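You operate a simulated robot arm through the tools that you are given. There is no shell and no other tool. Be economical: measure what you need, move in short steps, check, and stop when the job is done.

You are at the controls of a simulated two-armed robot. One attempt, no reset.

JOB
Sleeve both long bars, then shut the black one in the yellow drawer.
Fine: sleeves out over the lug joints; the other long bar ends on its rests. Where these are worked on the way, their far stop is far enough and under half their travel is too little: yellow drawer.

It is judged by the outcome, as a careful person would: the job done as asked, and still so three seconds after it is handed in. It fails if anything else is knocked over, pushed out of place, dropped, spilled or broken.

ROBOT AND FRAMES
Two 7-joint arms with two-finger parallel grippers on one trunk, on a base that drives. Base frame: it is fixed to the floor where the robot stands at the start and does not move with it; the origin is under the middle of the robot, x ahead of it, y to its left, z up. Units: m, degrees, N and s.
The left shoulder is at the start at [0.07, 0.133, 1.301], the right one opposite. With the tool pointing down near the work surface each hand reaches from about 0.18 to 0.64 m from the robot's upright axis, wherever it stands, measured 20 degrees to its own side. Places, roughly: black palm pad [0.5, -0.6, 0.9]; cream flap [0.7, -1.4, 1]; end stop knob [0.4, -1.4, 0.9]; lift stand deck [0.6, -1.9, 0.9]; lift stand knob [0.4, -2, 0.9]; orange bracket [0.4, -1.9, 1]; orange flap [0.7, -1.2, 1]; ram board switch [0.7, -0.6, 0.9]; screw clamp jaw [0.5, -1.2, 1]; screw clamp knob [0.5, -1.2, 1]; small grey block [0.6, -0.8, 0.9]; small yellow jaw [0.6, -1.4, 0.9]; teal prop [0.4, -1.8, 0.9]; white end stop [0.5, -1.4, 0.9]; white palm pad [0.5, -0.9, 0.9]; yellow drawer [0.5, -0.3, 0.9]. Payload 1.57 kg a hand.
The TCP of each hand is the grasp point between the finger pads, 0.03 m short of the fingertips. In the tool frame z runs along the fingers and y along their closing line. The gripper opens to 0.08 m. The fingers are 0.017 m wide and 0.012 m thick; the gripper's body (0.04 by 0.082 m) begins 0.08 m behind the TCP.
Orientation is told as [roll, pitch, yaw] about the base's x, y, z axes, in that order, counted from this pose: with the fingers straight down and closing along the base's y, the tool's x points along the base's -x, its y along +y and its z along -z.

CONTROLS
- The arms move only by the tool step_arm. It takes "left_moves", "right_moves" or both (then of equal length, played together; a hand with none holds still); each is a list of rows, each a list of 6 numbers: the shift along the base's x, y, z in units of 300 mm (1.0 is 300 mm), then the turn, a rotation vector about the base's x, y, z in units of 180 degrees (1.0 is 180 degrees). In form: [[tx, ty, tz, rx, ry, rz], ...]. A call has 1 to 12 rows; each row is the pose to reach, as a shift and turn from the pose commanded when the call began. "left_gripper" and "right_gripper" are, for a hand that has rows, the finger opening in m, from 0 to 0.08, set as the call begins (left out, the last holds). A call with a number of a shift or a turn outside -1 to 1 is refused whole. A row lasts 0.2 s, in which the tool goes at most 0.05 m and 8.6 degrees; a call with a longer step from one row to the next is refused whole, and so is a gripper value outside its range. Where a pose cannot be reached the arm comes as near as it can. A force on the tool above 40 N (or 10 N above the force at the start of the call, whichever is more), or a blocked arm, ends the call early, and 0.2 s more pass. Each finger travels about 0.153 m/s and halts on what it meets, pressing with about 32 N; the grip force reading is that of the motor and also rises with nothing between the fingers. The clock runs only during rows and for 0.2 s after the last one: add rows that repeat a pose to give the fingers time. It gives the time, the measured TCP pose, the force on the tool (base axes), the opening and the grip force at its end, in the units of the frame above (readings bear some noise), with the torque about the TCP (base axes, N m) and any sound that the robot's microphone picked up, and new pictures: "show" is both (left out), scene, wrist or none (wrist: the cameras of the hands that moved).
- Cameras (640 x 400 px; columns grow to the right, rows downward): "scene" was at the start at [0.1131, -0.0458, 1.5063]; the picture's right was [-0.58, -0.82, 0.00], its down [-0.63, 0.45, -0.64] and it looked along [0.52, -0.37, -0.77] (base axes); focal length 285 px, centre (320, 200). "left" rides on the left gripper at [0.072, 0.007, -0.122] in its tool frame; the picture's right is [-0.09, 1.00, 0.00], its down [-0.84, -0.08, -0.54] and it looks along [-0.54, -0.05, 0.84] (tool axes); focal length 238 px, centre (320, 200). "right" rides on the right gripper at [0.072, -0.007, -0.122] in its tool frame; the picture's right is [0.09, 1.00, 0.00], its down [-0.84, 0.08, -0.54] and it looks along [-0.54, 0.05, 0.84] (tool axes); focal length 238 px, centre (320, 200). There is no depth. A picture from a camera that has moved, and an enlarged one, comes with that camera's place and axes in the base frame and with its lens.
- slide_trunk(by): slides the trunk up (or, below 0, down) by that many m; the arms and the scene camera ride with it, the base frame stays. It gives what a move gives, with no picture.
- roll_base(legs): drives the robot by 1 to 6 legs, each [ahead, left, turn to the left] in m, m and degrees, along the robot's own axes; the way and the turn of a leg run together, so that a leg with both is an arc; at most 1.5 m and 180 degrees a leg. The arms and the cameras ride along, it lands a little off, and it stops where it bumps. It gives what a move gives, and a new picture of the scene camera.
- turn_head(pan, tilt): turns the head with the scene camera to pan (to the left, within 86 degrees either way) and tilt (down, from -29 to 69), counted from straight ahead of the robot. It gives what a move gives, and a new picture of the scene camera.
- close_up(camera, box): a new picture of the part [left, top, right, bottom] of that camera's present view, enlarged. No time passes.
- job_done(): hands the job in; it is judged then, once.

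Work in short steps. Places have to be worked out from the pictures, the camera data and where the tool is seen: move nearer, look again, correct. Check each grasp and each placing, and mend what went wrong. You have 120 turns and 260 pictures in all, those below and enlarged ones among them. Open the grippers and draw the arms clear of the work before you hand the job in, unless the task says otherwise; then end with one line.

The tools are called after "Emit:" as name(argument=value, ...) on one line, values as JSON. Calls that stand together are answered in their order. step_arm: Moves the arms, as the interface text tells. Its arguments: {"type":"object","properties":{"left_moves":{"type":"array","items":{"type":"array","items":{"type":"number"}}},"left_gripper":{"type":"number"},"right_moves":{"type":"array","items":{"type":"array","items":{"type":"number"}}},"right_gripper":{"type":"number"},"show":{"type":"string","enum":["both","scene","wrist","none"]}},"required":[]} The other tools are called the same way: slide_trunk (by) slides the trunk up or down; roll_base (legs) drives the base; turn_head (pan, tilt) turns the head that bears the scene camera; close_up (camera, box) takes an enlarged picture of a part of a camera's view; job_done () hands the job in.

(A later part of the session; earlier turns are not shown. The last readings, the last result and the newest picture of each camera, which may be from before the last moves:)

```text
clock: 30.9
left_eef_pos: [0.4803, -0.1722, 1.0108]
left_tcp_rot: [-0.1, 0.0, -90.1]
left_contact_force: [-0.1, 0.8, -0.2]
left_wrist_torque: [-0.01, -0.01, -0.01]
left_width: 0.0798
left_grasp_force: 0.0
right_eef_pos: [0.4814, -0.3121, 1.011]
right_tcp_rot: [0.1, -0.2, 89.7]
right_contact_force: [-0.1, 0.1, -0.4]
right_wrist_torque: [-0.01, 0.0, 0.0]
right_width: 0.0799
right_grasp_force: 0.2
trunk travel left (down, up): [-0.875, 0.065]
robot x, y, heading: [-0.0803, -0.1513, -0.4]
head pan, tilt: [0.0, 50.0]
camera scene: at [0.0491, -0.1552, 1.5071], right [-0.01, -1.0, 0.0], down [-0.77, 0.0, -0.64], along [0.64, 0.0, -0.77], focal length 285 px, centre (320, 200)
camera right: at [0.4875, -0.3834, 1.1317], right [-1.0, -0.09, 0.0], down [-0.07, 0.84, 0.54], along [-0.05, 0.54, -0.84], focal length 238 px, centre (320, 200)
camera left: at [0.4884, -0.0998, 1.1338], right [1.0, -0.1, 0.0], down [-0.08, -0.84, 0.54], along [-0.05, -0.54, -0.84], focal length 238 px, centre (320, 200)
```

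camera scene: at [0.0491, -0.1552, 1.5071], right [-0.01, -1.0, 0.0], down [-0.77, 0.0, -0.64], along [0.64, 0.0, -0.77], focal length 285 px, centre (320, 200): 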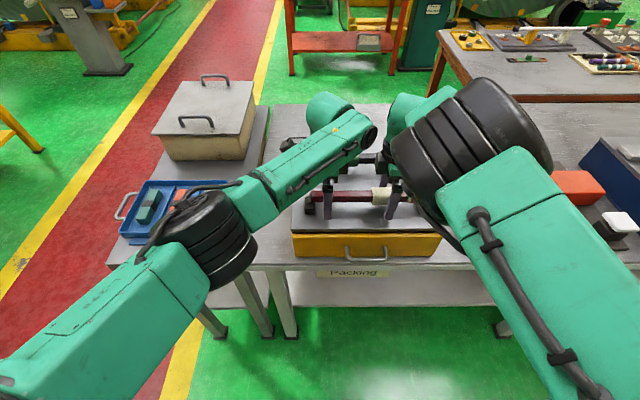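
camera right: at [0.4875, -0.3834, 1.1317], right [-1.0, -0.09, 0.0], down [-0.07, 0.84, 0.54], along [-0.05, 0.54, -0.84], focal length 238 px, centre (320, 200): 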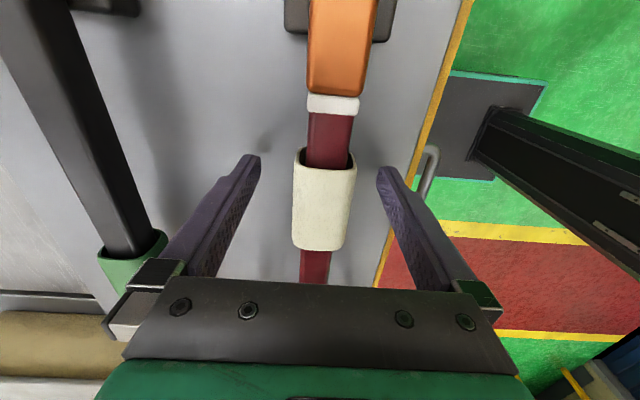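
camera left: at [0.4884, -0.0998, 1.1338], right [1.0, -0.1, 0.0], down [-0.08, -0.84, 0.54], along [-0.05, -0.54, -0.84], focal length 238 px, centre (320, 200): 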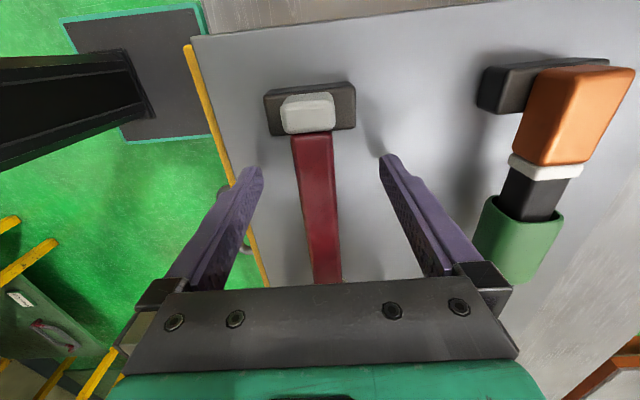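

Both hands straddle centred. I close the left fingers on the bar, and the right on the sleeve.

Emit:
step_arm(left_moves=[[0, 0, 0, 0, 0, 0], [0, 0, 0, 0, 0, 0], [0, 0, 0, 0, 0, 0]], left_gripper=0.0, show="wrist")

Emit:
step_arm(right_moves=[[0, 0, 0, 0, 0, 0], [0, 0, 0, 0, 0, 0], [0, 0, 0, 0, 0, 0]], right_gripper=0.0, show="wrist")

```text
clock: 31.8
left_eef_pos: [0.4819, -0.1715, 1.0125]
left_tcp_rot: [-0.1, 0.0, -90.2]
left_contact_force: [-0.8, -0.2, 1.1]
left_wrist_torque: [-0.25, -0.03, -0.09]
left_width: 0.0217
left_grasp_force: 31.6
right_eef_pos: [0.4815, -0.3122, 1.0107]
right_tcp_rot: [0.0, -0.1, 89.7]
right_contact_force: [-0.1, 0.7, 0.5]
right_wrist_torque: [-0.03, 0.01, 0.01]
right_width: 0.0801
right_grasp_force: 0.0
trunk travel left (down, up): [-0.875, 0.065]
robot x, y, heading: [-0.0759, -0.1529, -0.5]
head pan, tilt: [0.0, 50.0]
camera left: at [0.4886, -0.0998, 1.1337], right [1.0, -0.1, 0.0], down [-0.08, -0.84, 0.54], along [-0.05, -0.54, -0.84], focal length 238 px, centre (320, 200)
```

left: 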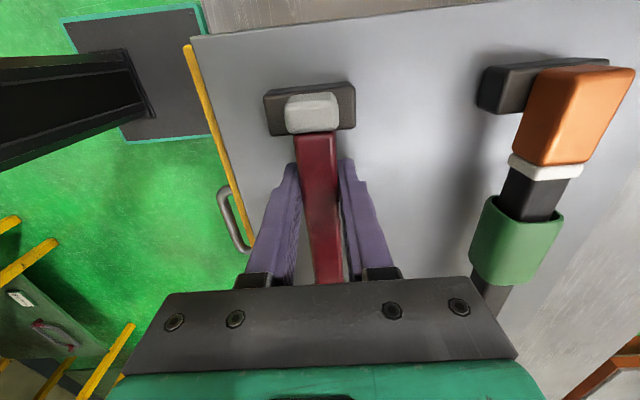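

```text
clock: 32.5
left_eef_pos: [0.4823, -0.1729, 1.0121]
left_tcp_rot: [-0.2, 0.1, -90.1]
left_contact_force: [5.9, 0.2, -1.0]
left_wrist_torque: [-0.08, -0.16, 0.31]
left_width: 0.0217
left_grasp_force: 32.3
right_eef_pos: [0.4816, -0.3122, 1.01]
right_tcp_rot: [0.1, -0.1, 89.7]
right_contact_force: [-6.1, 0.3, 4.3]
right_wrist_torque: [0.31, 0.21, 0.47]
right_width: 0.0344
right_grasp_force: 32.0
trunk travel left (down, up): [-0.875, 0.065]
robot x, y, heading: [-0.0836, -0.1552, -0.2]
head pan, tilt: [0.0, 50.0]
camera right: at [0.4875, -0.3833, 1.1318], right [-1.0, -0.09, 0.0], down [-0.07, 0.84, 0.54], along [-0.05, 0.54, -0.84], focal length 238 px, centre (320, 200)
```

right: 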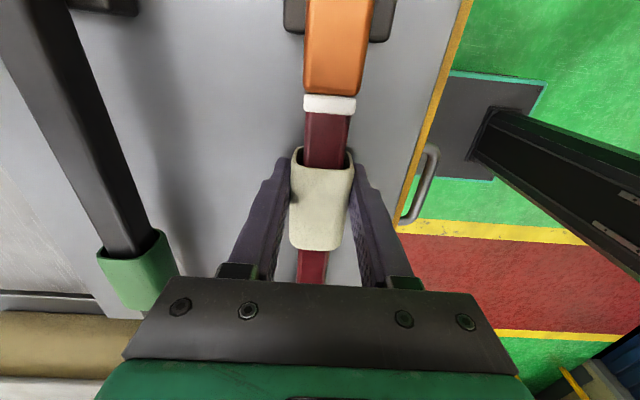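

Grip widths: bar 21.7 mm, sleeve 34.4 mm. I look at the gap between sleeve mouth and bar to see how centred it is.

Emit:
close_up(camera="right", box=[260, 60, 400, 260])

Emit:
close_up(camera="left", box=[440, 40, 640, 300])

```text
2.00 times, centred on (330, 160) of right
camera zoom: at [0.4875, -0.3833, 1.1318], right [-1.0, -0.09, 0.0], down [-0.07, 0.84, 0.54], along [-0.05, 0.54, -0.84], focal length 477 px, centre (300, 280)
```

zoom: 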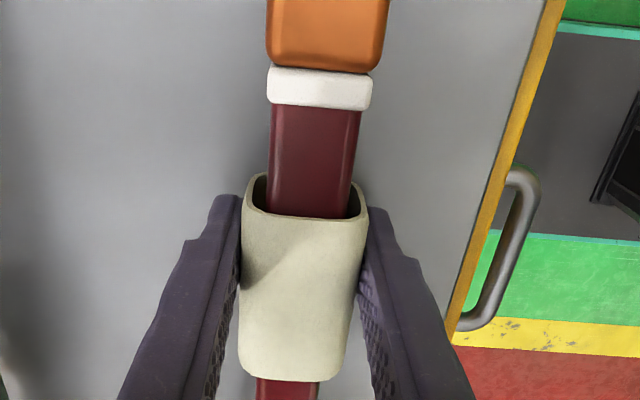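

```text
1.54 times, centred on (540, 170) of left
camera zoom: at [0.4886, -0.0997, 1.1338], right [1.0, -0.1, 0.0], down [-0.08, -0.84, 0.54], along [-0.05, -0.54, -0.84], focal length 367 px, centre (-18, 246)
```

zoom: 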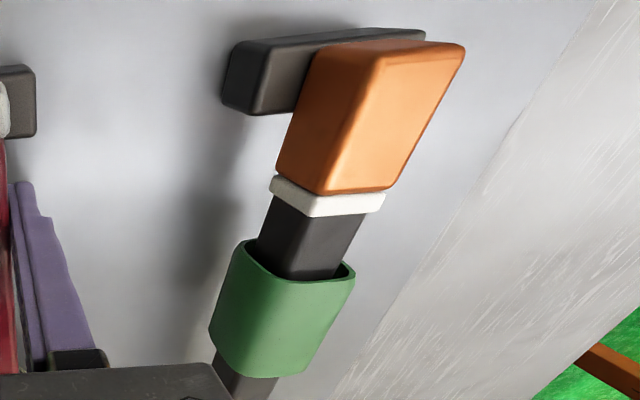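

The sleeve hangs about 3 mm low on the bar. I lift it 3 mm to centre it, then draw it slowly 57 mm toward -y over the joint.

Emit:
step_arm(right_moves=[[0, 0, 0.01, 0, 0, 0], [0, -0.03, 0.01, 0, 0, 0], [0, -0.06, 0.01, 0, 0, 0], [0, -0.09, 0.01, 0, 0, 0], [0, -0.12, 0.01, 0, 0, 0], [0, -0.15, 0.01, 0, 0, 0], [0, -0.17, 0.01, 0, 0, 0], [0, -0.19, 0.01, 0, 0, 0], [0, -0.19, 0.01, 0, 0, 0]], show="both")

```text
clock: 34.5
left_eef_pos: [0.4818, -0.1726, 1.0117]
left_tcp_rot: [-0.1, 0.0, -90.3]
left_contact_force: [2.5, -5.6, 6.9]
left_wrist_torque: [-0.8, -0.08, 0.27]
left_width: 0.0218
left_grasp_force: 32.1
right_eef_pos: [0.4813, -0.3671, 1.012]
right_tcp_rot: [0.1, -0.1, 89.8]
right_contact_force: [-2.5, 5.4, -6.7]
right_wrist_torque: [-0.78, 0.06, 0.23]
right_width: 0.0348
right_grasp_force: 32.5
trunk travel left (down, up): [-0.875, 0.065]
robot x, y, heading: [-0.0764, -0.1516, -0.3]
head pan, tilt: [0.0, 50.0]
camera scene: at [0.0501, -0.1554, 1.507], right [-0.01, -1.0, 0.0], down [-0.77, 0.0, -0.64], along [0.64, 0.0, -0.77], focal length 285 px, centre (320, 200)
camera right: at [0.4879, -0.4391, 1.1325], right [-1.0, -0.09, 0.0], down [-0.07, 0.84, 0.54], along [-0.05, 0.54, -0.84], focal length 238 px, centre (320, 200)
```

scene: 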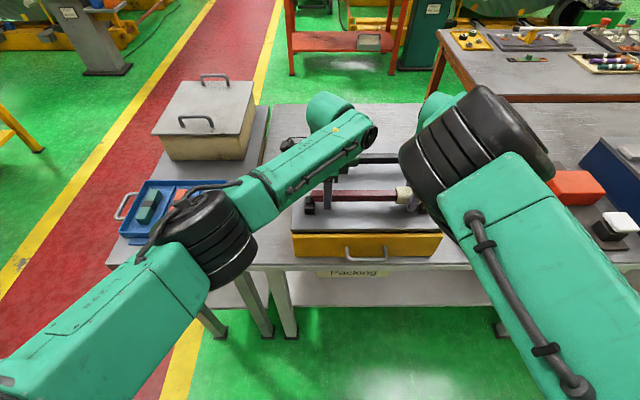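
right: 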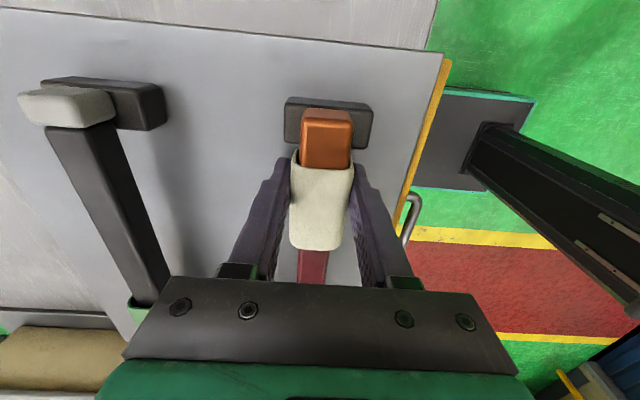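

The sleeve now sits over the joint and part of the lug. I open both hands and lift straight up to check.

Emit:
step_arm(left_moves=[[0, 0, 0, 0, 0, 0], [0, 0, 0, 0, 0, 0], [0, 0, 0, 0, 0, 0]], right_moves=[[0, 0, -0.005, 0, 0, 0], [0, 0, -0.005, 0, 0, 0], [0, 0, -0.005, 0, 0, 0]], left_gripper=0.08, right_gripper=0.08, show="none")

Emit:
step_arm(left_moves=[[0, 0, 0.1, 0, 0, 0], [0, 0, 0.2, 0, 0, 0], [0, 0, 0.3, 0, 0, 0], [0, 0, 0.3, 0, 0, 0]], right_moves=[[0, 0, 0.1, 0, 0, 0], [0, 0, 0.2, 0, 0, 0], [0, 0, 0.3, 0, 0, 0], [0, 0, 0.3, 0, 0, 0]], show="wrist")

```text
clock: 35.4
left_eef_pos: [0.4805, -0.1718, 1.0117]
left_tcp_rot: [-0.1, 0.0, -90.1]
left_contact_force: [0.7, 0.4, -0.4]
left_wrist_torque: [-0.04, 0.02, 0.01]
left_width: 0.0801
left_grasp_force: 0.1
right_eef_pos: [0.4813, -0.3661, 1.0122]
right_tcp_rot: [0.0, -0.1, 89.7]
right_contact_force: [-0.4, -1.3, -0.2]
right_wrist_torque: [0.0, -0.01, 0.01]
right_width: 0.0801
right_grasp_force: 0.0
trunk travel left (down, up): [-0.875, 0.065]
robot x, y, heading: [-0.0803, -0.1533, -0.1]
head pan, tilt: [0.0, 50.0]
```

```text
clock: 36.4
left_eef_pos: [0.4801, -0.171, 1.0978]
left_tcp_rot: [-0.1, 0.0, -90.2]
left_contact_force: [-1.0, 0.6, -0.8]
left_wrist_torque: [0.02, 0.03, 0.02]
left_width: 0.08
left_grasp_force: 0.1
right_eef_pos: [0.482, -0.3688, 1.1003]
right_tcp_rot: [0.0, -0.2, 89.6]
right_contact_force: [0.8, 0.7, -0.6]
right_wrist_torque: [0.0, 0.03, -0.01]
right_width: 0.08
right_grasp_force: 0.0
trunk travel left (down, up): [-0.875, 0.065]
robot x, y, heading: [-0.0786, -0.154, -0.2]
head pan, tilt: [0.0, 50.0]
camera right: at [0.489, -0.4396, 1.2211], right [-1.0, -0.09, 0.0], down [-0.07, 0.84, 0.54], along [-0.05, 0.54, -0.84], focal length 238 px, centre (320, 200)
camera left: at [0.4865, -0.099, 1.2213], right [1.0, -0.1, 0.0], down [-0.08, -0.84, 0.54], along [-0.05, -0.54, -0.84], focal length 238 px, centre (320, 200)
```

right: 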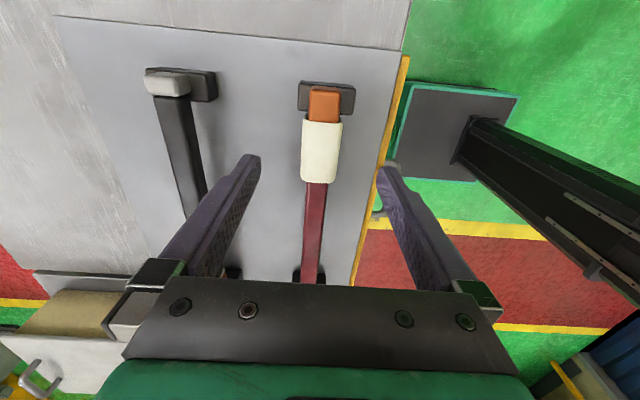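
left: 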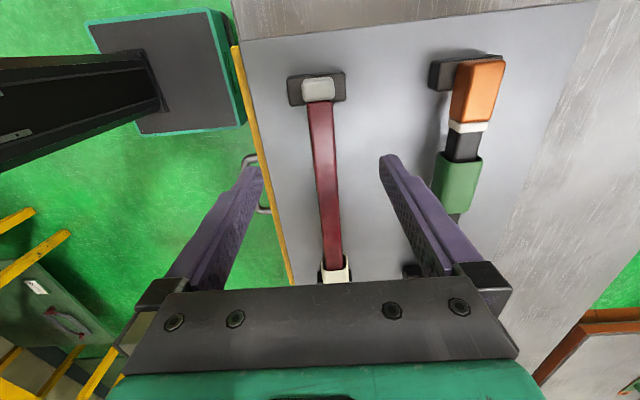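

Maroon bar is sleeved and sits on its rests. Black bar: x≈0.606, green sleeve centre y≈-0.220, joint y≈-0.166. I roll ahead 0.125 and right 0.03 with the hands up.

Emit:
roll_base(legs=[[0.125, -0.03, 0]])

Emit:
close_up(camera="left", box=[0, 0, 640, 400])

Emit:
close_up(camera="right", box=[0, 0, 640, 400])

```text
clock: 37.6
left_eef_pos: [0.5959, -0.1998, 1.1001]
left_tcp_rot: [0.0, 0.0, -90.1]
left_contact_force: [-0.6, -0.2, -0.1]
left_wrist_torque: [-0.01, -0.02, 0.03]
left_width: 0.0799
left_grasp_force: 0.1
right_eef_pos: [0.6007, -0.3957, 1.1018]
right_tcp_rot: [-0.1, 0.0, 89.8]
right_contact_force: [0.1, -0.2, 0.4]
right_wrist_torque: [0.01, 0.02, 0.0]
right_width: 0.0801
right_grasp_force: 0.1
trunk travel left (down, up): [-0.875, 0.065]
robot x, y, heading: [0.0403, -0.1837, -0.3]
head pan, tilt: [0.0, 50.0]
camera scene: at [0.1658, -0.1839, 1.5074], right [0.0, -1.0, 0.0], down [-0.76, 0.0, -0.64], along [0.64, 0.0, -0.76], focal length 285 px, centre (320, 200)
```

scene: 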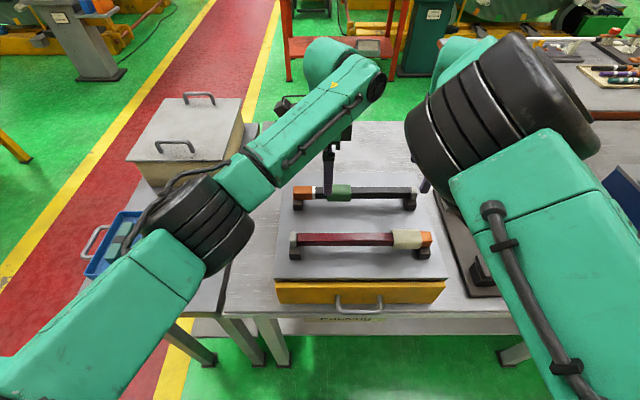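

```text
1.00 times, centred on (320, 200) of left (not enlarged: the box is as wide or as high as the picture)
camera zoom: at [0.6032, -0.1271, 1.2225], right [1.0, -0.09, 0.0], down [-0.08, -0.84, 0.54], along [-0.05, -0.54, -0.84], focal length 238 px, centre (320, 200)
```

zoom: 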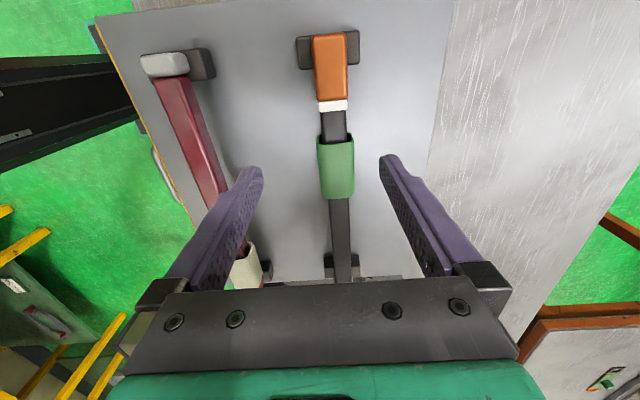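

```text
1.00 times, centred on (320, 200) of right (not enlarged: the box is as wide or as high as the picture)
camera zoom: at [0.6066, -0.4676, 1.2227], right [-1.0, -0.09, 0.0], down [-0.08, 0.84, 0.54], along [-0.05, 0.54, -0.84], focal length 238 px, centre (320, 200)
```

zoom: 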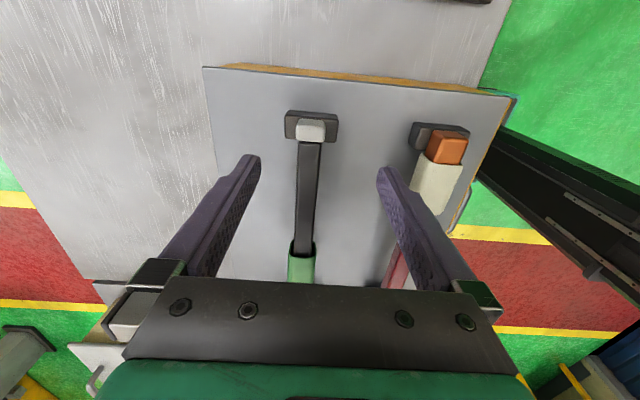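

Black bar x≈0.609; sleeve centre y≈-0.219. I align both hands and descend to z≈1.012 (right on the bar at y -0.362).

Emit:
step_arm(left_moves=[[0.044, -0.063, 0, 0, 0, 0], [0.044, -0.063, -0.08, 0, 0, 0], [0.044, -0.063, -0.16, 0, 0, 0], [0.044, -0.063, -0.23, 0, 0, 0], [0.044, -0.063, -0.293, 0, 0, 0], [0.044, -0.063, -0.293, 0, 0, 0]], right_moves=[[0.028, 0.112, 0, 0, 0, 0], [0.028, 0.112, -0.08, 0, 0, 0], [0.028, 0.112, -0.16, 0, 0, 0], [0.028, 0.112, -0.23, 0, 0, 0], [0.028, 0.112, -0.3, 0, 0, 0], [0.028, 0.112, -0.3, 0, 0, 0]], show="wrist")

```text
clock: 39.0
left_eef_pos: [0.6049, -0.2149, 1.0198]
left_tcp_rot: [-0.1, 0.0, -90.1]
left_contact_force: [0.3, 0.5, -0.4]
left_wrist_torque: [0.01, 0.02, 0.02]
left_width: 0.0802
left_grasp_force: 0.1
left hand out of reach, approached as far as the arm can: row 1, 2, 3, 4, 5, 6
right_eef_pos: [0.6122, -0.3635, 1.0095]
right_tcp_rot: [-0.1, -0.1, 89.9]
right_contact_force: [0.0, 0.4, 0.1]
right_wrist_torque: [-0.02, -0.01, -0.02]
right_width: 0.08
right_grasp_force: 0.1
trunk travel left (down, up): [-0.875, 0.065]
robot x, y, heading: [0.0455, -0.1821, -0.4]
head pan, tilt: [0.0, 50.0]
camera right: at [0.6179, -0.4355, 1.132], right [-1.0, -0.09, 0.0], down [-0.07, 0.84, 0.54], along [-0.05, 0.54, -0.84], focal length 238 px, centre (320, 200)
camera left: at [0.6118, -0.1431, 1.143], right [1.0, -0.09, 0.0], down [-0.08, -0.84, 0.54], along [-0.05, -0.54, -0.84], focal length 238 px, centre (320, 200)
```

right: 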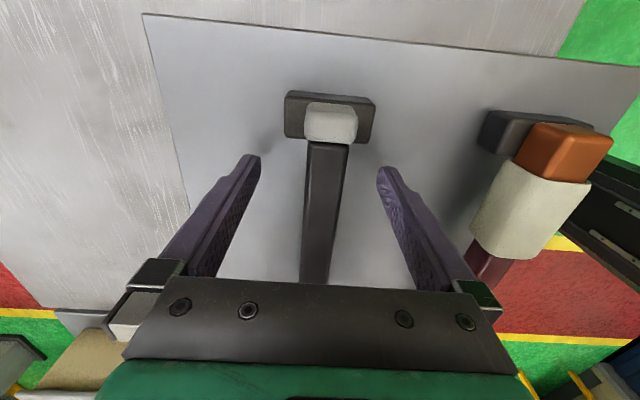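
left: 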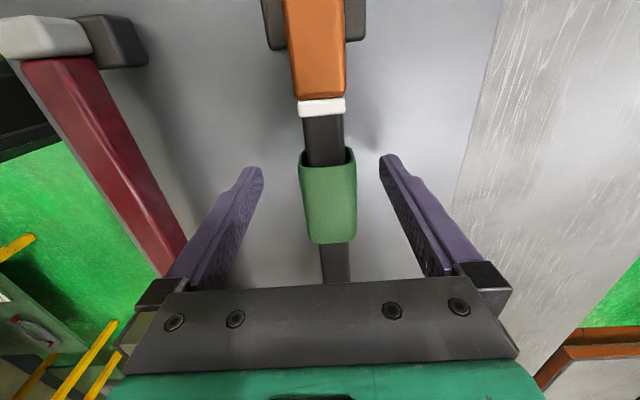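

The left is a few mm short; a 12 mm roll ahead (fingers have room) will fix that, then I re-centre.

Emit:
roll_base(legs=[[0.012, 0, 0]])

Emit:
step_arm(left_moves=[[-0.03, -0.0, 0, 0, 0, 0], [-0.04, 0, 0, 0, 0, 0], [-0.04, 0, 0, 0, 0, 0]], right_moves=[[-0.03, 0, 0, 0, 0, 0], [-0.04, 0, 0, 0, 0, 0], [-0.04, 0, 0, 0, 0, 0]], show="wrist")

```text
clock: 39.8
left_eef_pos: [0.6136, -0.2163, 1.0225]
left_tcp_rot: [0.2, 0.0, -90.0]
left_contact_force: [-0.6, 0.5, 0.5]
left_wrist_torque: [0.0, -0.02, -0.05]
left_width: 0.0802
left_grasp_force: 0.0
right_eef_pos: [0.6198, -0.3638, 1.013]
right_tcp_rot: [-0.3, -0.1, 89.7]
right_contact_force: [1.2, 0.4, -0.1]
right_wrist_torque: [0.01, -0.03, 0.0]
right_width: 0.0799
right_grasp_force: 0.1
trunk travel left (down, up): [-0.875, 0.065]
robot x, y, heading: [0.0491, -0.1799, -0.2]
head pan, tilt: [0.0, 50.0]
camera scene: at [0.1772, -0.1847, 1.5074], right [0.0, -1.0, 0.0], down [-0.76, 0.0, -0.64], along [0.64, 0.0, -0.76], focal length 285 px, centre (320, 200)
```

scene: 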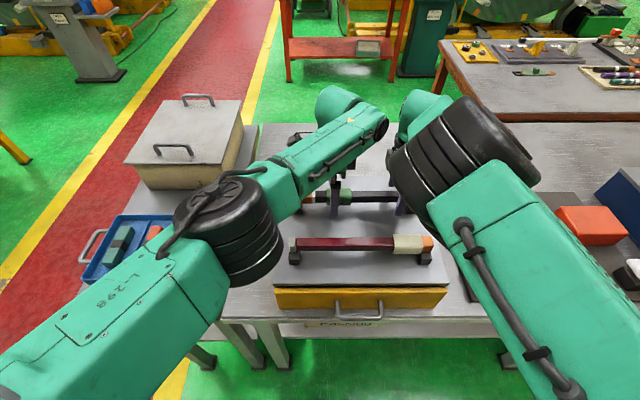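

```text
clock: 40.6
left_eef_pos: [0.6032, -0.2157, 1.0202]
left_tcp_rot: [-0.1, 0.0, -90.1]
left_contact_force: [-0.4, 0.0, 0.0]
left_wrist_torque: [-0.01, -0.01, 0.04]
left_width: 0.0799
left_grasp_force: 0.0
right_eef_pos: [0.6104, -0.3643, 1.0103]
right_tcp_rot: [0.0, -0.1, 89.8]
right_contact_force: [-0.1, 0.0, 0.2]
right_wrist_torque: [0.0, -0.02, 0.03]
right_width: 0.08
right_grasp_force: 0.0
trunk travel left (down, up): [-0.875, 0.065]
robot x, y, heading: [0.0535, -0.1844, -0.4]
head pan, tilt: [0.0, 50.0]
camera right: at [0.6171, -0.4357, 1.1328], right [-1.0, -0.09, 0.0], down [-0.07, 0.84, 0.54], along [-0.05, 0.54, -0.84], focal length 238 px, centre (320, 200)
camera left: at [0.6113, -0.1437, 1.1428], right [1.0, -0.09, 0.0], down [-0.08, -0.84, 0.54], along [-0.05, -0.54, -0.84], focal length 238 px, centre (320, 200)
```

right: 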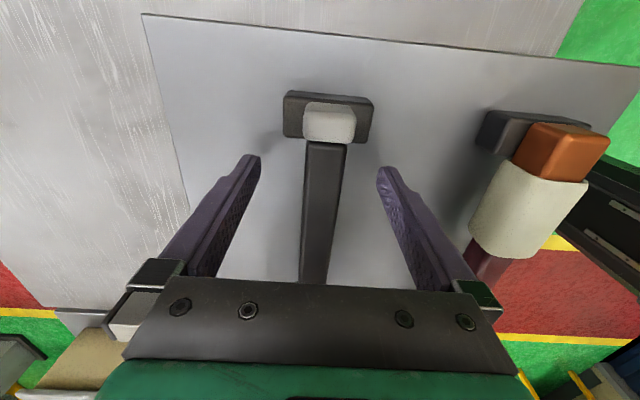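
left: 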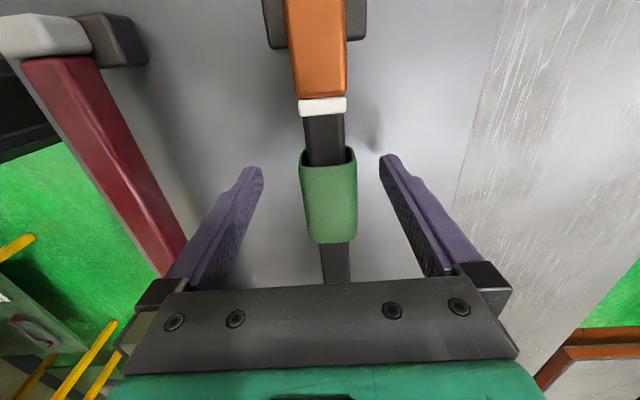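

No reach warnings now. I nudge the left +5 mm in x and -6 mm in z, and close the right on the bar.

Emit:
step_arm(left_moves=[[0.008, -0.005, -0.01, 0, 0, 0], [0.017, -0.008, -0.02, 0, 0, 0], [0.017, -0.008, -0.02, 0, 0, 0], [0.017, -0.008, -0.02, 0, 0, 0]], right_moves=[[0, 0, 0, 0, 0, 0], [0, 0, 0, 0, 0, 0], [0, 0, 0, 0, 0, 0], [0, 0, 0, 0, 0, 0]], right_gripper=0.0, show="none")

Emit:
step_arm(left_moves=[[0, 0, 0, 0, 0, 0], [0, 0, 0, 0, 0, 0], [0, 0, 0, 0, 0, 0]], left_gripper=0.0, show="wrist")

```text
clock: 41.6
left_eef_pos: [0.6098, -0.2183, 1.0158]
left_tcp_rot: [-0.1, 0.0, -90.2]
left_contact_force: [-0.5, 0.7, 0.1]
left_wrist_torque: [-0.02, 0.0, -0.01]
left_width: 0.08
left_grasp_force: 0.1
right_eef_pos: [0.6109, -0.3638, 1.0125]
right_tcp_rot: [0.1, -0.1, 89.7]
right_contact_force: [-0.1, -0.2, 0.3]
right_wrist_torque: [-0.37, 0.02, 0.01]
right_width: 0.0218
right_grasp_force: 32.3
trunk travel left (down, up): [-0.875, 0.065]
robot x, y, heading: [0.0498, -0.1832, -0.3]
head pan, tilt: [0.0, 50.0]
```

```text
clock: 42.4
left_eef_pos: [0.6094, -0.2172, 1.0153]
left_tcp_rot: [0.0, -0.1, -90.1]
left_contact_force: [6.5, -0.1, -0.7]
left_wrist_torque: [-0.02, -0.09, 0.35]
left_width: 0.035
left_grasp_force: 32.6
right_eef_pos: [0.6096, -0.3634, 1.0127]
right_tcp_rot: [0.0, -0.1, 89.8]
right_contact_force: [-6.8, 0.3, 3.1]
right_wrist_torque: [-0.08, 0.04, 0.63]
right_width: 0.0219
right_grasp_force: 32.3
trunk travel left (down, up): [-0.875, 0.065]
robot x, y, heading: [0.0498, -0.1808, -0.1]
head pan, tilt: [0.0, 50.0]
camera left: at [0.6164, -0.1454, 1.1376], right [1.0, -0.09, 0.0], down [-0.08, -0.84, 0.54], along [-0.05, -0.54, -0.84], focal length 238 px, centre (320, 200)
```

left: 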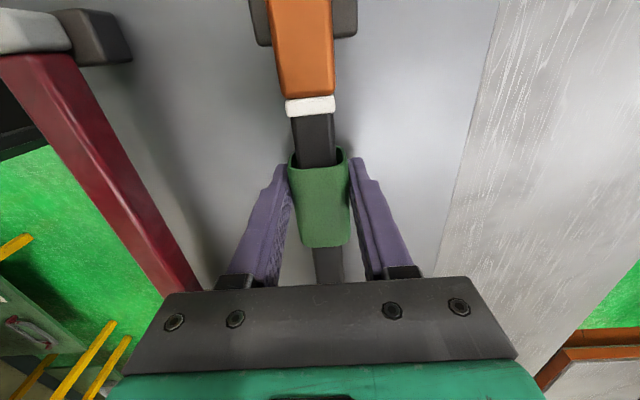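

Both gripped. I lift the sleeve 3 mm and slide it 58 mm toward +y over the joint.

Emit:
step_arm(left_moves=[[0, 0, 0.01, 0, 0, 0], [0, 0.03, 0.01, 0, 0, 0], [0, 0.06, 0.01, 0, 0, 0], [0, 0.09, 0.01, 0, 0, 0], [0, 0.12, 0.01, 0, 0, 0], [0, 0.15, 0.01, 0, 0, 0], [0, 0.175, 0.01, 0, 0, 0], [0, 0.193, 0.01, 0, 0, 0], [0, 0.193, 0.01, 0, 0, 0]], show="wrist")

```text
clock: 44.4
left_eef_pos: [0.6096, -0.1627, 1.0192]
left_tcp_rot: [0.0, -0.2, -90.3]
left_contact_force: [3.5, -13.2, -4.6]
left_wrist_torque: [0.47, -0.04, 0.34]
left_width: 0.0346
left_grasp_force: 31.6
right_eef_pos: [0.6105, -0.3633, 1.0117]
right_tcp_rot: [-0.1, -0.2, 89.9]
right_contact_force: [1.3, 10.7, 11.2]
right_wrist_torque: [-0.65, 0.0, 0.41]
right_width: 0.0217
right_grasp_force: 31.9
trunk travel left (down, up): [-0.875, 0.065]
robot x, y, heading: [0.0518, -0.1853, 0.0]
head pan, tilt: [0.0, 50.0]
camera left: at [0.6167, -0.0891, 1.1413], right [1.0, -0.1, 0.0], down [-0.08, -0.84, 0.54], along [-0.05, -0.54, -0.84], focal length 238 px, centre (320, 200)
```

left: 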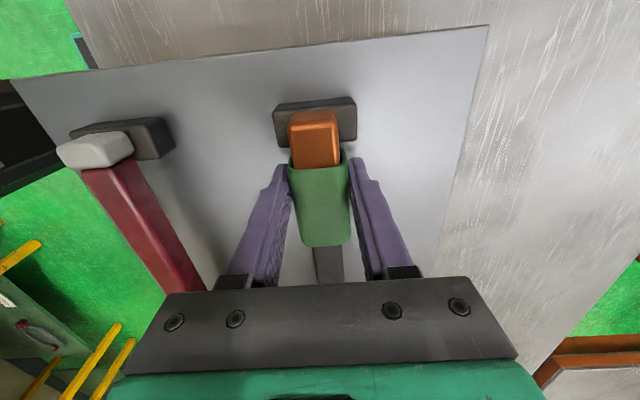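

The green sleeve is over the joint. I release and lift both hands, then view the result.

Emit:
step_arm(left_moves=[[0, 0, -0.005, 0, 0, 0], [0, 0, -0.005, 0, 0, 0], [0, 0, -0.005, 0, 0, 0]], right_moves=[[0, 0, 0, 0, 0, 0], [0, 0, 0, 0, 0, 0], [0, 0, 0, 0, 0, 0]], left_gripper=0.08, right_gripper=0.08, show="none")

Emit:
step_arm(left_moves=[[0, 0, 0.1, 0, 0, 0], [0, 0, 0.2, 0, 0, 0], [0, 0, 0.33, 0, 0, 0], [0, 0, 0.33, 0, 0, 0]], right_moves=[[0, 0, 0.1, 0, 0, 0], [0, 0, 0.2, 0, 0, 0], [0, 0, 0.33, 0, 0, 0], [0, 0, 0.33, 0, 0, 0]], show="wrist")

```text
clock: 45.2
left_eef_pos: [0.6098, -0.1599, 1.0186]
left_tcp_rot: [-0.1, -0.1, -90.1]
left_contact_force: [0.4, -0.2, 0.4]
left_wrist_torque: [-0.01, 0.01, -0.01]
left_width: 0.08
left_grasp_force: 0.0
right_eef_pos: [0.6111, -0.3641, 1.0119]
right_tcp_rot: [-0.1, -0.1, 89.8]
right_contact_force: [-0.7, 0.2, 0.8]
right_wrist_torque: [0.0, 0.0, -0.01]
right_width: 0.08
right_grasp_force: 0.0
trunk travel left (down, up): [-0.875, 0.065]
robot x, y, heading: [0.0543, -0.1799, -0.1]
head pan, tilt: [0.0, 50.0]
```

```text
clock: 46.2
left_eef_pos: [0.6087, -0.1607, 1.1163]
left_tcp_rot: [-0.1, 0.1, -90.1]
left_contact_force: [0.0, -0.3, 0.6]
left_wrist_torque: [-0.02, 0.01, 0.01]
left_width: 0.08
left_grasp_force: 0.1
right_eef_pos: [0.6114, -0.3678, 1.1117]
right_tcp_rot: [0.0, 0.0, 89.8]
right_contact_force: [0.1, -0.2, -0.2]
right_wrist_torque: [0.0, 0.0, 0.0]
right_width: 0.0799
right_grasp_force: 0.1
trunk travel left (down, up): [-0.875, 0.065]
robot x, y, heading: [0.0555, -0.1858, -0.4]
head pan, tilt: [0.0, 50.0]
camera right: at [0.6177, -0.4391, 1.2329], right [-1.0, -0.09, 0.0], down [-0.07, 0.84, 0.54], along [-0.05, 0.54, -0.84], focal length 238 px, centre (320, 200)
camera left: at [0.6168, -0.0884, 1.2397], right [1.0, -0.09, 0.0], down [-0.08, -0.84, 0.54], along [-0.05, -0.54, -0.84], focal length 238 px, centre (320, 200)
```

right: 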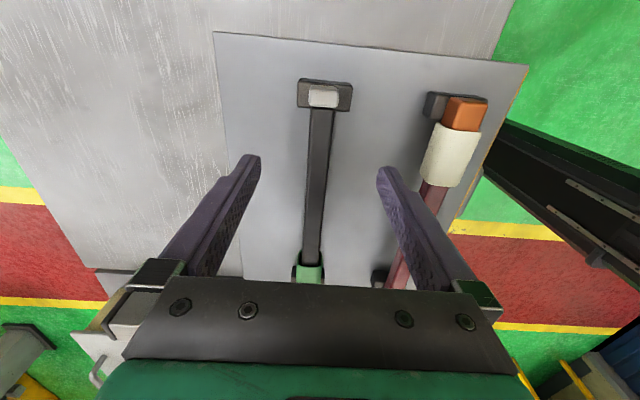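
left: 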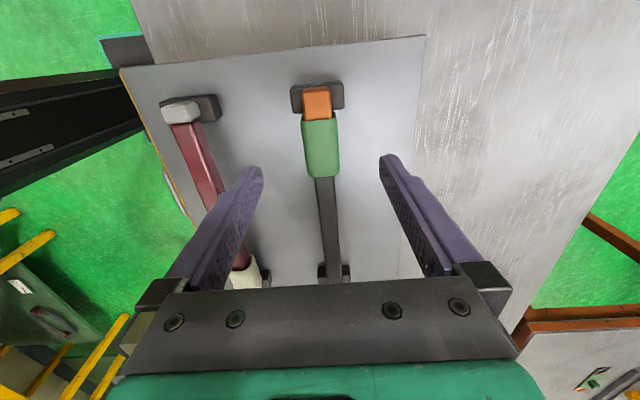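

Both bars are sleeved and on rests. Now the drawer: its handle is at about x 0.37, y -0.266, z 0.905. I back off to give the left arm room for the pull.

Emit:
roll_base(legs=[[-0.255, 0, 0], [0, -0.22, 0]])

Emit:
close_up(camera="left", box=[0, 0, 640, 400])

```text
clock: 49.3
left_eef_pos: [0.3574, -0.3799, 1.1179]
left_tcp_rot: [-0.1, -0.1, -90.4]
left_contact_force: [0.4, 1.3, -0.2]
left_wrist_torque: [-0.04, -0.02, -0.01]
left_width: 0.0799
left_grasp_force: 0.1
right_eef_pos: [0.3565, -0.5874, 1.1111]
right_tcp_rot: [0.0, 0.1, 89.4]
right_contact_force: [0.2, 0.4, -0.1]
right_wrist_torque: [-0.04, -0.01, -0.03]
right_width: 0.0803
right_grasp_force: 0.1
trunk travel left (down, up): [-0.875, 0.065]
robot x, y, heading: [-0.1984, -0.4043, -0.5]
head pan, tilt: [0.0, 50.0]
camera scene: at [-0.0718, -0.4011, 1.507], right [-0.01, -1.0, 0.0], down [-0.77, 0.0, -0.64], along [0.64, -0.01, -0.77], focal length 285 px, centre (320, 200)
```

scene: 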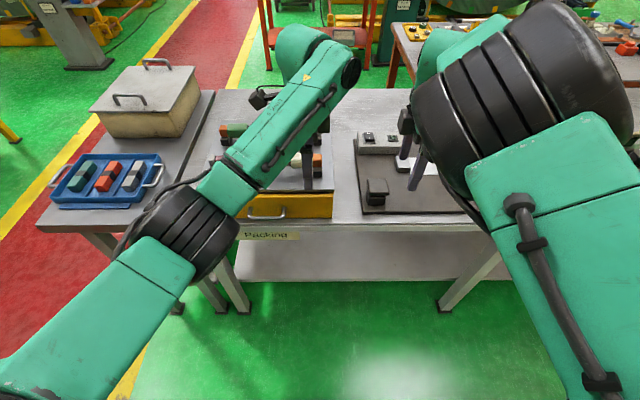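

```text
1.00 times, centred on (320, 200) of left (not enlarged: the box is as wide or as high as the picture)
camera zoom: at [0.3641, -0.308, 1.2391], right [1.0, -0.1, 0.0], down [-0.08, -0.83, 0.54], along [-0.06, -0.54, -0.84], focal length 238 px, centre (320, 200)
```

zoom: 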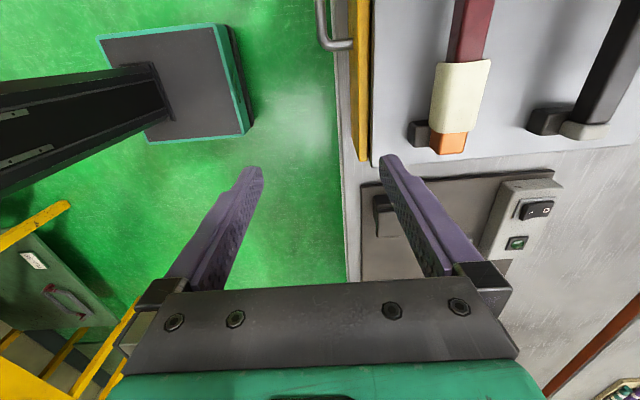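

I move the left hand above the handle at z≈1.03 with fingers nearly half-closed, to look down on it.

Emit:
step_arm(left_moves=[[0, 0.1, 0, 0, 0, 0], [0, 0.2, 0, 0, 0, 0], [0, 0.3, -0.05, 0, 0, 0], [0.0, 0.4, -0.15, 0, 0, 0], [0, 0.4, -0.25, 0, 0, 0], [0, 0.4, -0.25, 0, 0, 0]], left_gripper=0.03, show="wrist")

```text
clock: 50.7
left_eef_pos: [0.3583, -0.2624, 1.0418]
left_tcp_rot: [-0.1, 0.1, -90.5]
left_contact_force: [-0.3, -0.2, -0.6]
left_wrist_torque: [0.01, 0.01, -0.02]
left_width: 0.0303
left_grasp_force: 0.1
right_eef_pos: [0.3571, -0.591, 1.1113]
right_tcp_rot: [0.1, -0.2, 89.5]
right_contact_force: [0.5, -0.4, 0.5]
right_wrist_torque: [-0.01, 0.0, -0.01]
right_width: 0.0801
right_grasp_force: 0.1
trunk travel left (down, up): [-0.875, 0.065]
robot x, y, heading: [-0.1975, -0.4038, -0.6]
head pan, tilt: [0.0, 50.0]
camera left: at [0.3648, -0.1908, 1.1631], right [0.99, -0.1, 0.0], down [-0.08, -0.84, 0.54], along [-0.06, -0.54, -0.84], focal length 238 px, centre (320, 200)
```

left: 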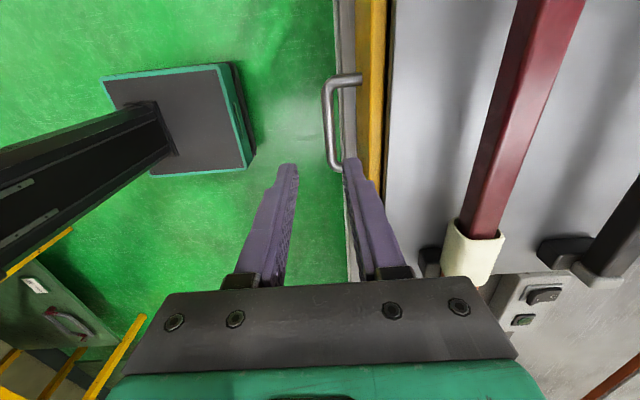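

Handle bar: x≈0.364, gap to the front ≈22 mm, centre y≈-0.262. The present x suits a 30 mm opening; I go down to z≈0.965 and look again.

Emit:
step_arm(left_moves=[[0, 0, -0.1, 0, 0, 0], [0, 0, -0.2, 0, 0, 0], [0, 0, -0.26, 0, 0, 0], [0, 0, -0.26, 0, 0, 0]], show="wrist")

Emit:
close_up(camera="left", box=[240, 0, 440, 200])

```text
clock: 51.7
left_eef_pos: [0.3572, -0.2642, 0.9642]
left_tcp_rot: [-0.1, 0.0, -90.4]
left_contact_force: [0.2, 0.5, 0.2]
left_wrist_torque: [-0.02, -0.06, -0.02]
left_width: 0.03
left_grasp_force: 0.1
right_eef_pos: [0.3577, -0.5892, 1.1104]
right_tcp_rot: [0.0, 0.0, 89.5]
right_contact_force: [0.2, 0.9, 0.5]
right_wrist_torque: [-0.01, 0.02, -0.01]
right_width: 0.08
right_grasp_force: 0.0
trunk travel left (down, up): [-0.875, 0.065]
robot x, y, heading: [-0.2021, -0.4021, -0.5]
head pan, tilt: [0.0, 50.0]
camera left: at [0.3644, -0.1913, 1.0857], right [1.0, -0.1, 0.0], down [-0.08, -0.84, 0.54], along [-0.06, -0.54, -0.84], focal length 238 px, centre (320, 200)
```

left: 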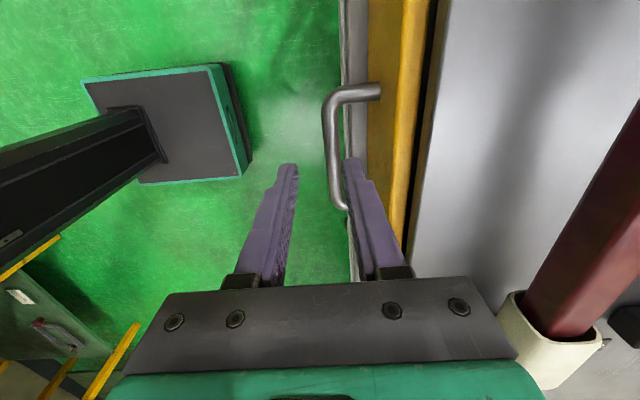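

```text
2.00 times, centred on (340, 100) of left
camera zoom: at [0.3644, -0.1913, 1.0857], right [1.0, -0.1, 0.0], down [-0.08, -0.84, 0.54], along [-0.06, -0.54, -0.84], focal length 477 px, centre (280, 400)
```

zoom: 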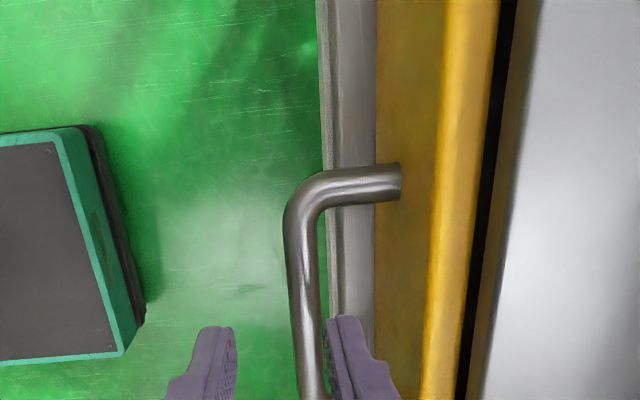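

Gap to the front is ~31 mm and the right finger lines up behind the handle bar. I descend to z≈0.912, watching force, then close.

Emit:
step_arm(left_moves=[[0.01, 0, -0.05, 0, 0, 0], [0.013, 0, -0.1, 0, 0, 0], [0.013, 0, -0.14, 0, 0, 0], [0.013, 0, -0.173, 0, 0, 0], [0.013, 0, -0.173, 0, 0, 0]], show="wrist")

Emit:
step_arm(left_moves=[[0, 0, 0, 0, 0, 0], [0, 0, 0, 0, 0, 0]], left_gripper=0.0, show="wrist")

```text
clock: 52.9
left_eef_pos: [0.3602, -0.2651, 0.9122]
left_tcp_rot: [-0.1, 0.0, -90.4]
left_contact_force: [-0.6, 0.4, -0.2]
left_wrist_torque: [0.02, 0.0, -0.05]
left_width: 0.03
left_grasp_force: 0.0
right_eef_pos: [0.3559, -0.5896, 1.1123]
right_tcp_rot: [0.1, -0.1, 89.6]
right_contact_force: [0.4, 0.1, -0.1]
right_wrist_torque: [0.02, 0.01, 0.02]
right_width: 0.0797
right_grasp_force: 0.1
trunk travel left (down, up): [-0.875, 0.065]
robot x, y, heading: [-0.1984, -0.4027, -0.6]
head pan, tilt: [0.0, 50.0]
camera left: at [0.3678, -0.1919, 1.0342], right [0.99, -0.1, 0.0], down [-0.08, -0.84, 0.54], along [-0.06, -0.54, -0.84], focal length 238 px, centre (320, 200)
```

left: 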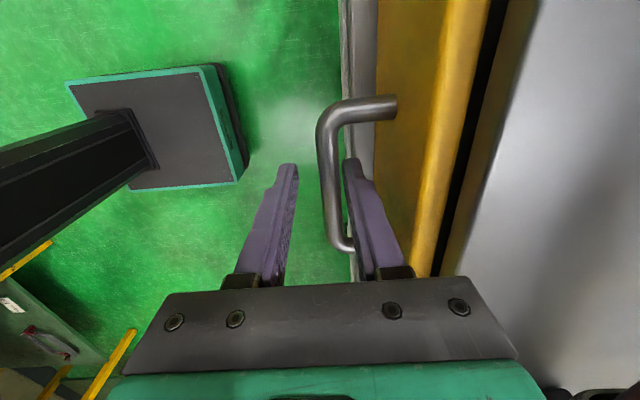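

```text
clock: 53.5
left_eef_pos: [0.3604, -0.2643, 0.9125]
left_tcp_rot: [-0.2, 0.1, -90.5]
left_contact_force: [0.0, -0.4, -0.5]
left_wrist_torque: [-0.17, 0.0, 0.53]
left_width: 0.0118
left_grasp_force: 29.7
right_eef_pos: [0.3565, -0.5903, 1.1118]
right_tcp_rot: [-0.1, -0.1, 89.5]
right_contact_force: [-0.6, -0.4, 0.0]
right_wrist_torque: [-0.02, -0.01, 0.03]
right_width: 0.0801
right_grasp_force: 0.0
trunk travel left (down, up): [-0.875, 0.065]
robot x, y, heading: [-0.201, -0.3998, -0.6]
head pan, tilt: [0.0, 50.0]
camera left: at [0.3679, -0.1919, 1.0343], right [1.0, -0.1, 0.0], down [-0.08, -0.84, 0.54], along [-0.05, -0.54, -0.84], focal length 238 px, centre (320, 200)
```

left: 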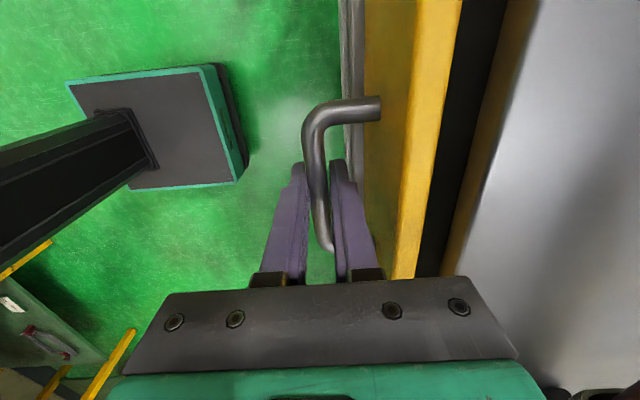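

Handle is gripped and the drawer already crept a little. I pull straight back in 18 mm steps up to 0.22 m; the stop will end the call.

Emit:
step_arm(left_moves=[[-0.06, 0, 0, 0, 0, 0], [-0.12, 0, 0, 0, 0, 0], [-0.18, 0, 0, 0, 0, 0], [-0.24, 0, 0, 0, 0, 0], [-0.3, 0, 0, 0, 0, 0], [-0.36, 0, 0, 0, 0, 0], [-0.42, 0, 0, 0, 0, 0], [-0.48, 0, 0, 0, 0, 0], [-0.54, 0, 0, 0, 0, 0], [-0.6, 0, 0, 0, 0, 0], [-0.66, 0, 0, 0, 0, 0], [-0.72, 0, 0, 0, 0, 0]], show="both")

```text
clock: 56.1
left_eef_pos: [0.1439, -0.2641, 0.9112]
left_tcp_rot: [-0.3, 0.0, -90.5]
left_contact_force: [0.8, -7.8, -14.9]
left_wrist_torque: [-0.04, 0.03, 0.48]
left_width: 0.0117
left_grasp_force: 29.4
right_eef_pos: [0.3572, -0.5903, 1.1112]
right_tcp_rot: [0.0, 0.0, 89.3]
right_contact_force: [0.5, 0.5, 0.2]
right_wrist_torque: [-0.03, -0.04, -0.01]
right_width: 0.0801
right_grasp_force: 0.2
trunk travel left (down, up): [-0.875, 0.065]
robot x, y, heading: [-0.2013, -0.401, -0.7]
head pan, tilt: [0.0, 50.0]
camera scene: at [-0.0717, -0.4064, 1.5068], right [-0.01, -1.0, 0.0], down [-0.77, 0.01, -0.64], along [0.64, 0.0, -0.77], focal length 285 px, centre (320, 200)
camera left: at [0.1511, -0.192, 1.0347], right [1.0, -0.1, 0.0], down [-0.08, -0.84, 0.54], along [-0.06, -0.54, -0.84], focal length 238 px, centre (320, 200)
```

scene: 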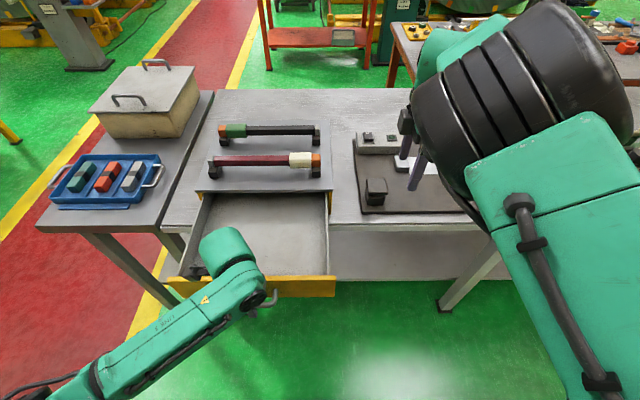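
left: 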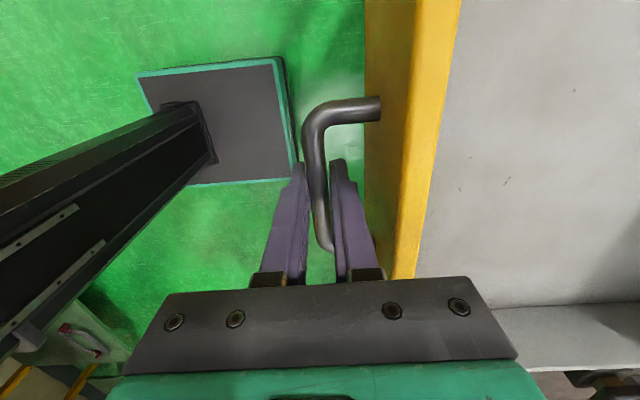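

Drawer is out 0.216 m with no stop felt. I pull a bit more to find the stop.

Emit:
step_arm(left_moves=[[-0.04, 0, 0.005, 0, 0, 0], [-0.08, 0, 0.005, 0, 0, 0], [-0.12, 0, 0.005, 0, 0, 0], [-0.16, 0, 0.005, 0, 0, 0], [-0.2, 0, 0.005, 0, 0, 0]], show="scene")

```text
clock: 56.8
left_eef_pos: [0.1325, -0.2627, 0.916]
left_tcp_rot: [1.8, 0.0, -89.7]
left_contact_force: [34.2, -5.2, -21.3]
left_wrist_torque: [0.02, -0.1, 0.27]
left_width: 0.0122
left_grasp_force: 29.8
right_eef_pos: [0.3616, -0.5912, 1.1075]
right_tcp_rot: [0.4, 0.0, 89.4]
right_contact_force: [-0.4, 0.4, 0.0]
right_wrist_torque: [0.02, -0.06, -0.01]
right_width: 0.0802
right_grasp_force: 0.0
trunk travel left (down, up): [-0.875, 0.065]
robot x, y, heading: [-0.1988, -0.3995, -0.5]
head pan, tilt: [0.0, 50.0]
stopped in row 3 (left hand): the force on the tool passed its limit at 45 N (the readings are from after the stop); the commanded pose is now the measured one
camera scene: at [-0.0633, -0.4057, 1.5061], right [-0.01, -1.0, 0.0], down [-0.77, 0.01, -0.64], along [0.64, -0.01, -0.77], focal length 285 px, centre (320, 200)
```

scene: 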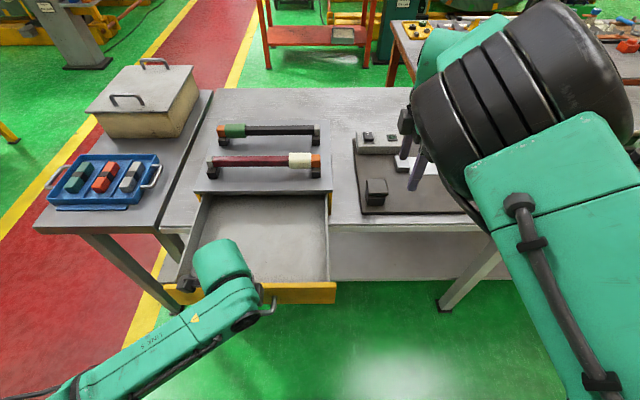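

Far stop found (x≈0.133). I release the handle and lift clear.

Emit:
step_arm(left_moves=[[0, 0, 0, 0, 0, 0], [0, 0, 0, 0, 0, 0]], left_gripper=0.032, show="none")

Emit:
step_arm(left_moves=[[0, 0, 0.1, 0, 0, 0], [0, 0, 0.2, 0, 0, 0], [0, 0, 0.35, 0, 0, 0], [0, 0, 0.5, 0, 0, 0], [0, 0, 0.65, 0, 0, 0], [0, 0, 0.65, 0, 0, 0]], show="both")

```text
clock: 57.4
left_eef_pos: [0.1237, -0.263, 0.917]
left_tcp_rot: [1.2, 0.0, -90.1]
left_contact_force: [0.2, 0.2, -0.5]
left_wrist_torque: [-0.02, 0.0, 0.01]
left_width: 0.0319
left_grasp_force: 0.1
right_eef_pos: [0.3581, -0.5906, 1.1109]
right_tcp_rot: [0.1, -0.1, 89.4]
right_contact_force: [0.5, 0.3, -0.5]
right_wrist_torque: [0.01, 0.05, -0.04]
right_width: 0.0799
right_grasp_force: 0.0
trunk travel left (down, up): [-0.875, 0.065]
robot x, y, heading: [-0.2016, -0.404, -0.6]
head pan, tilt: [0.0, 50.0]
```

```text
clock: 58.8
left_eef_pos: [0.1417, -0.2658, 1.0655]
left_tcp_rot: [1.2, 0.0, -90.1]
left_contact_force: [-0.6, -0.7, 0.3]
left_wrist_torque: [-0.01, 0.03, -0.02]
left_width: 0.0321
left_grasp_force: 0.1
left hand out of reach, approached as far as the arm can: row 4, 5, 6
right_eef_pos: [0.358, -0.5896, 1.1111]
right_tcp_rot: [-0.1, 0.0, 89.7]
right_contact_force: [0.2, 0.3, -0.2]
right_wrist_torque: [-0.02, -0.01, -0.02]
right_width: 0.08
right_grasp_force: 0.0
trunk travel left (down, up): [-0.875, 0.065]
robot x, y, heading: [-0.2015, -0.4039, -0.6]
head pan, tilt: [0.0, 50.0]
camera scene: at [-0.0709, -0.4048, 1.507], right [-0.01, -1.0, 0.0], down [-0.77, 0.01, -0.64], along [0.64, -0.01, -0.77], focal length 285 px, centre (320, 200)
camera left: at [0.1467, -0.1936, 1.1886], right [1.0, -0.09, 0.02], down [-0.09, -0.84, 0.54], along [-0.03, -0.54, -0.84], focal length 238 px, centre (320, 200)
```

scene: 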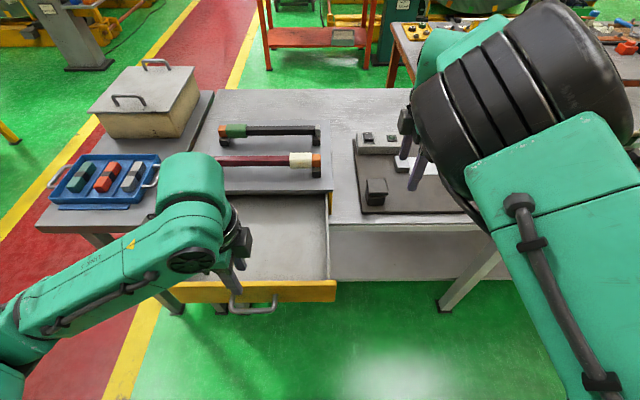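
left: 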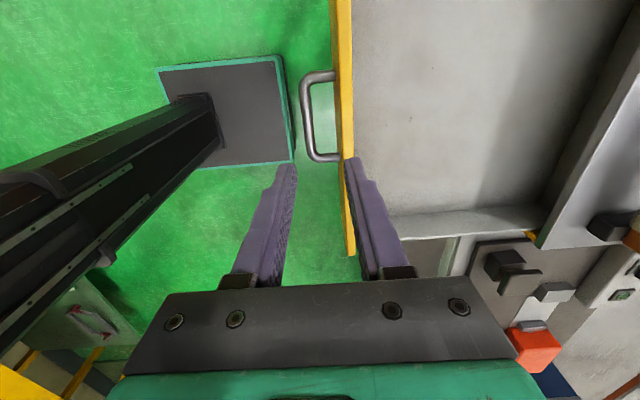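

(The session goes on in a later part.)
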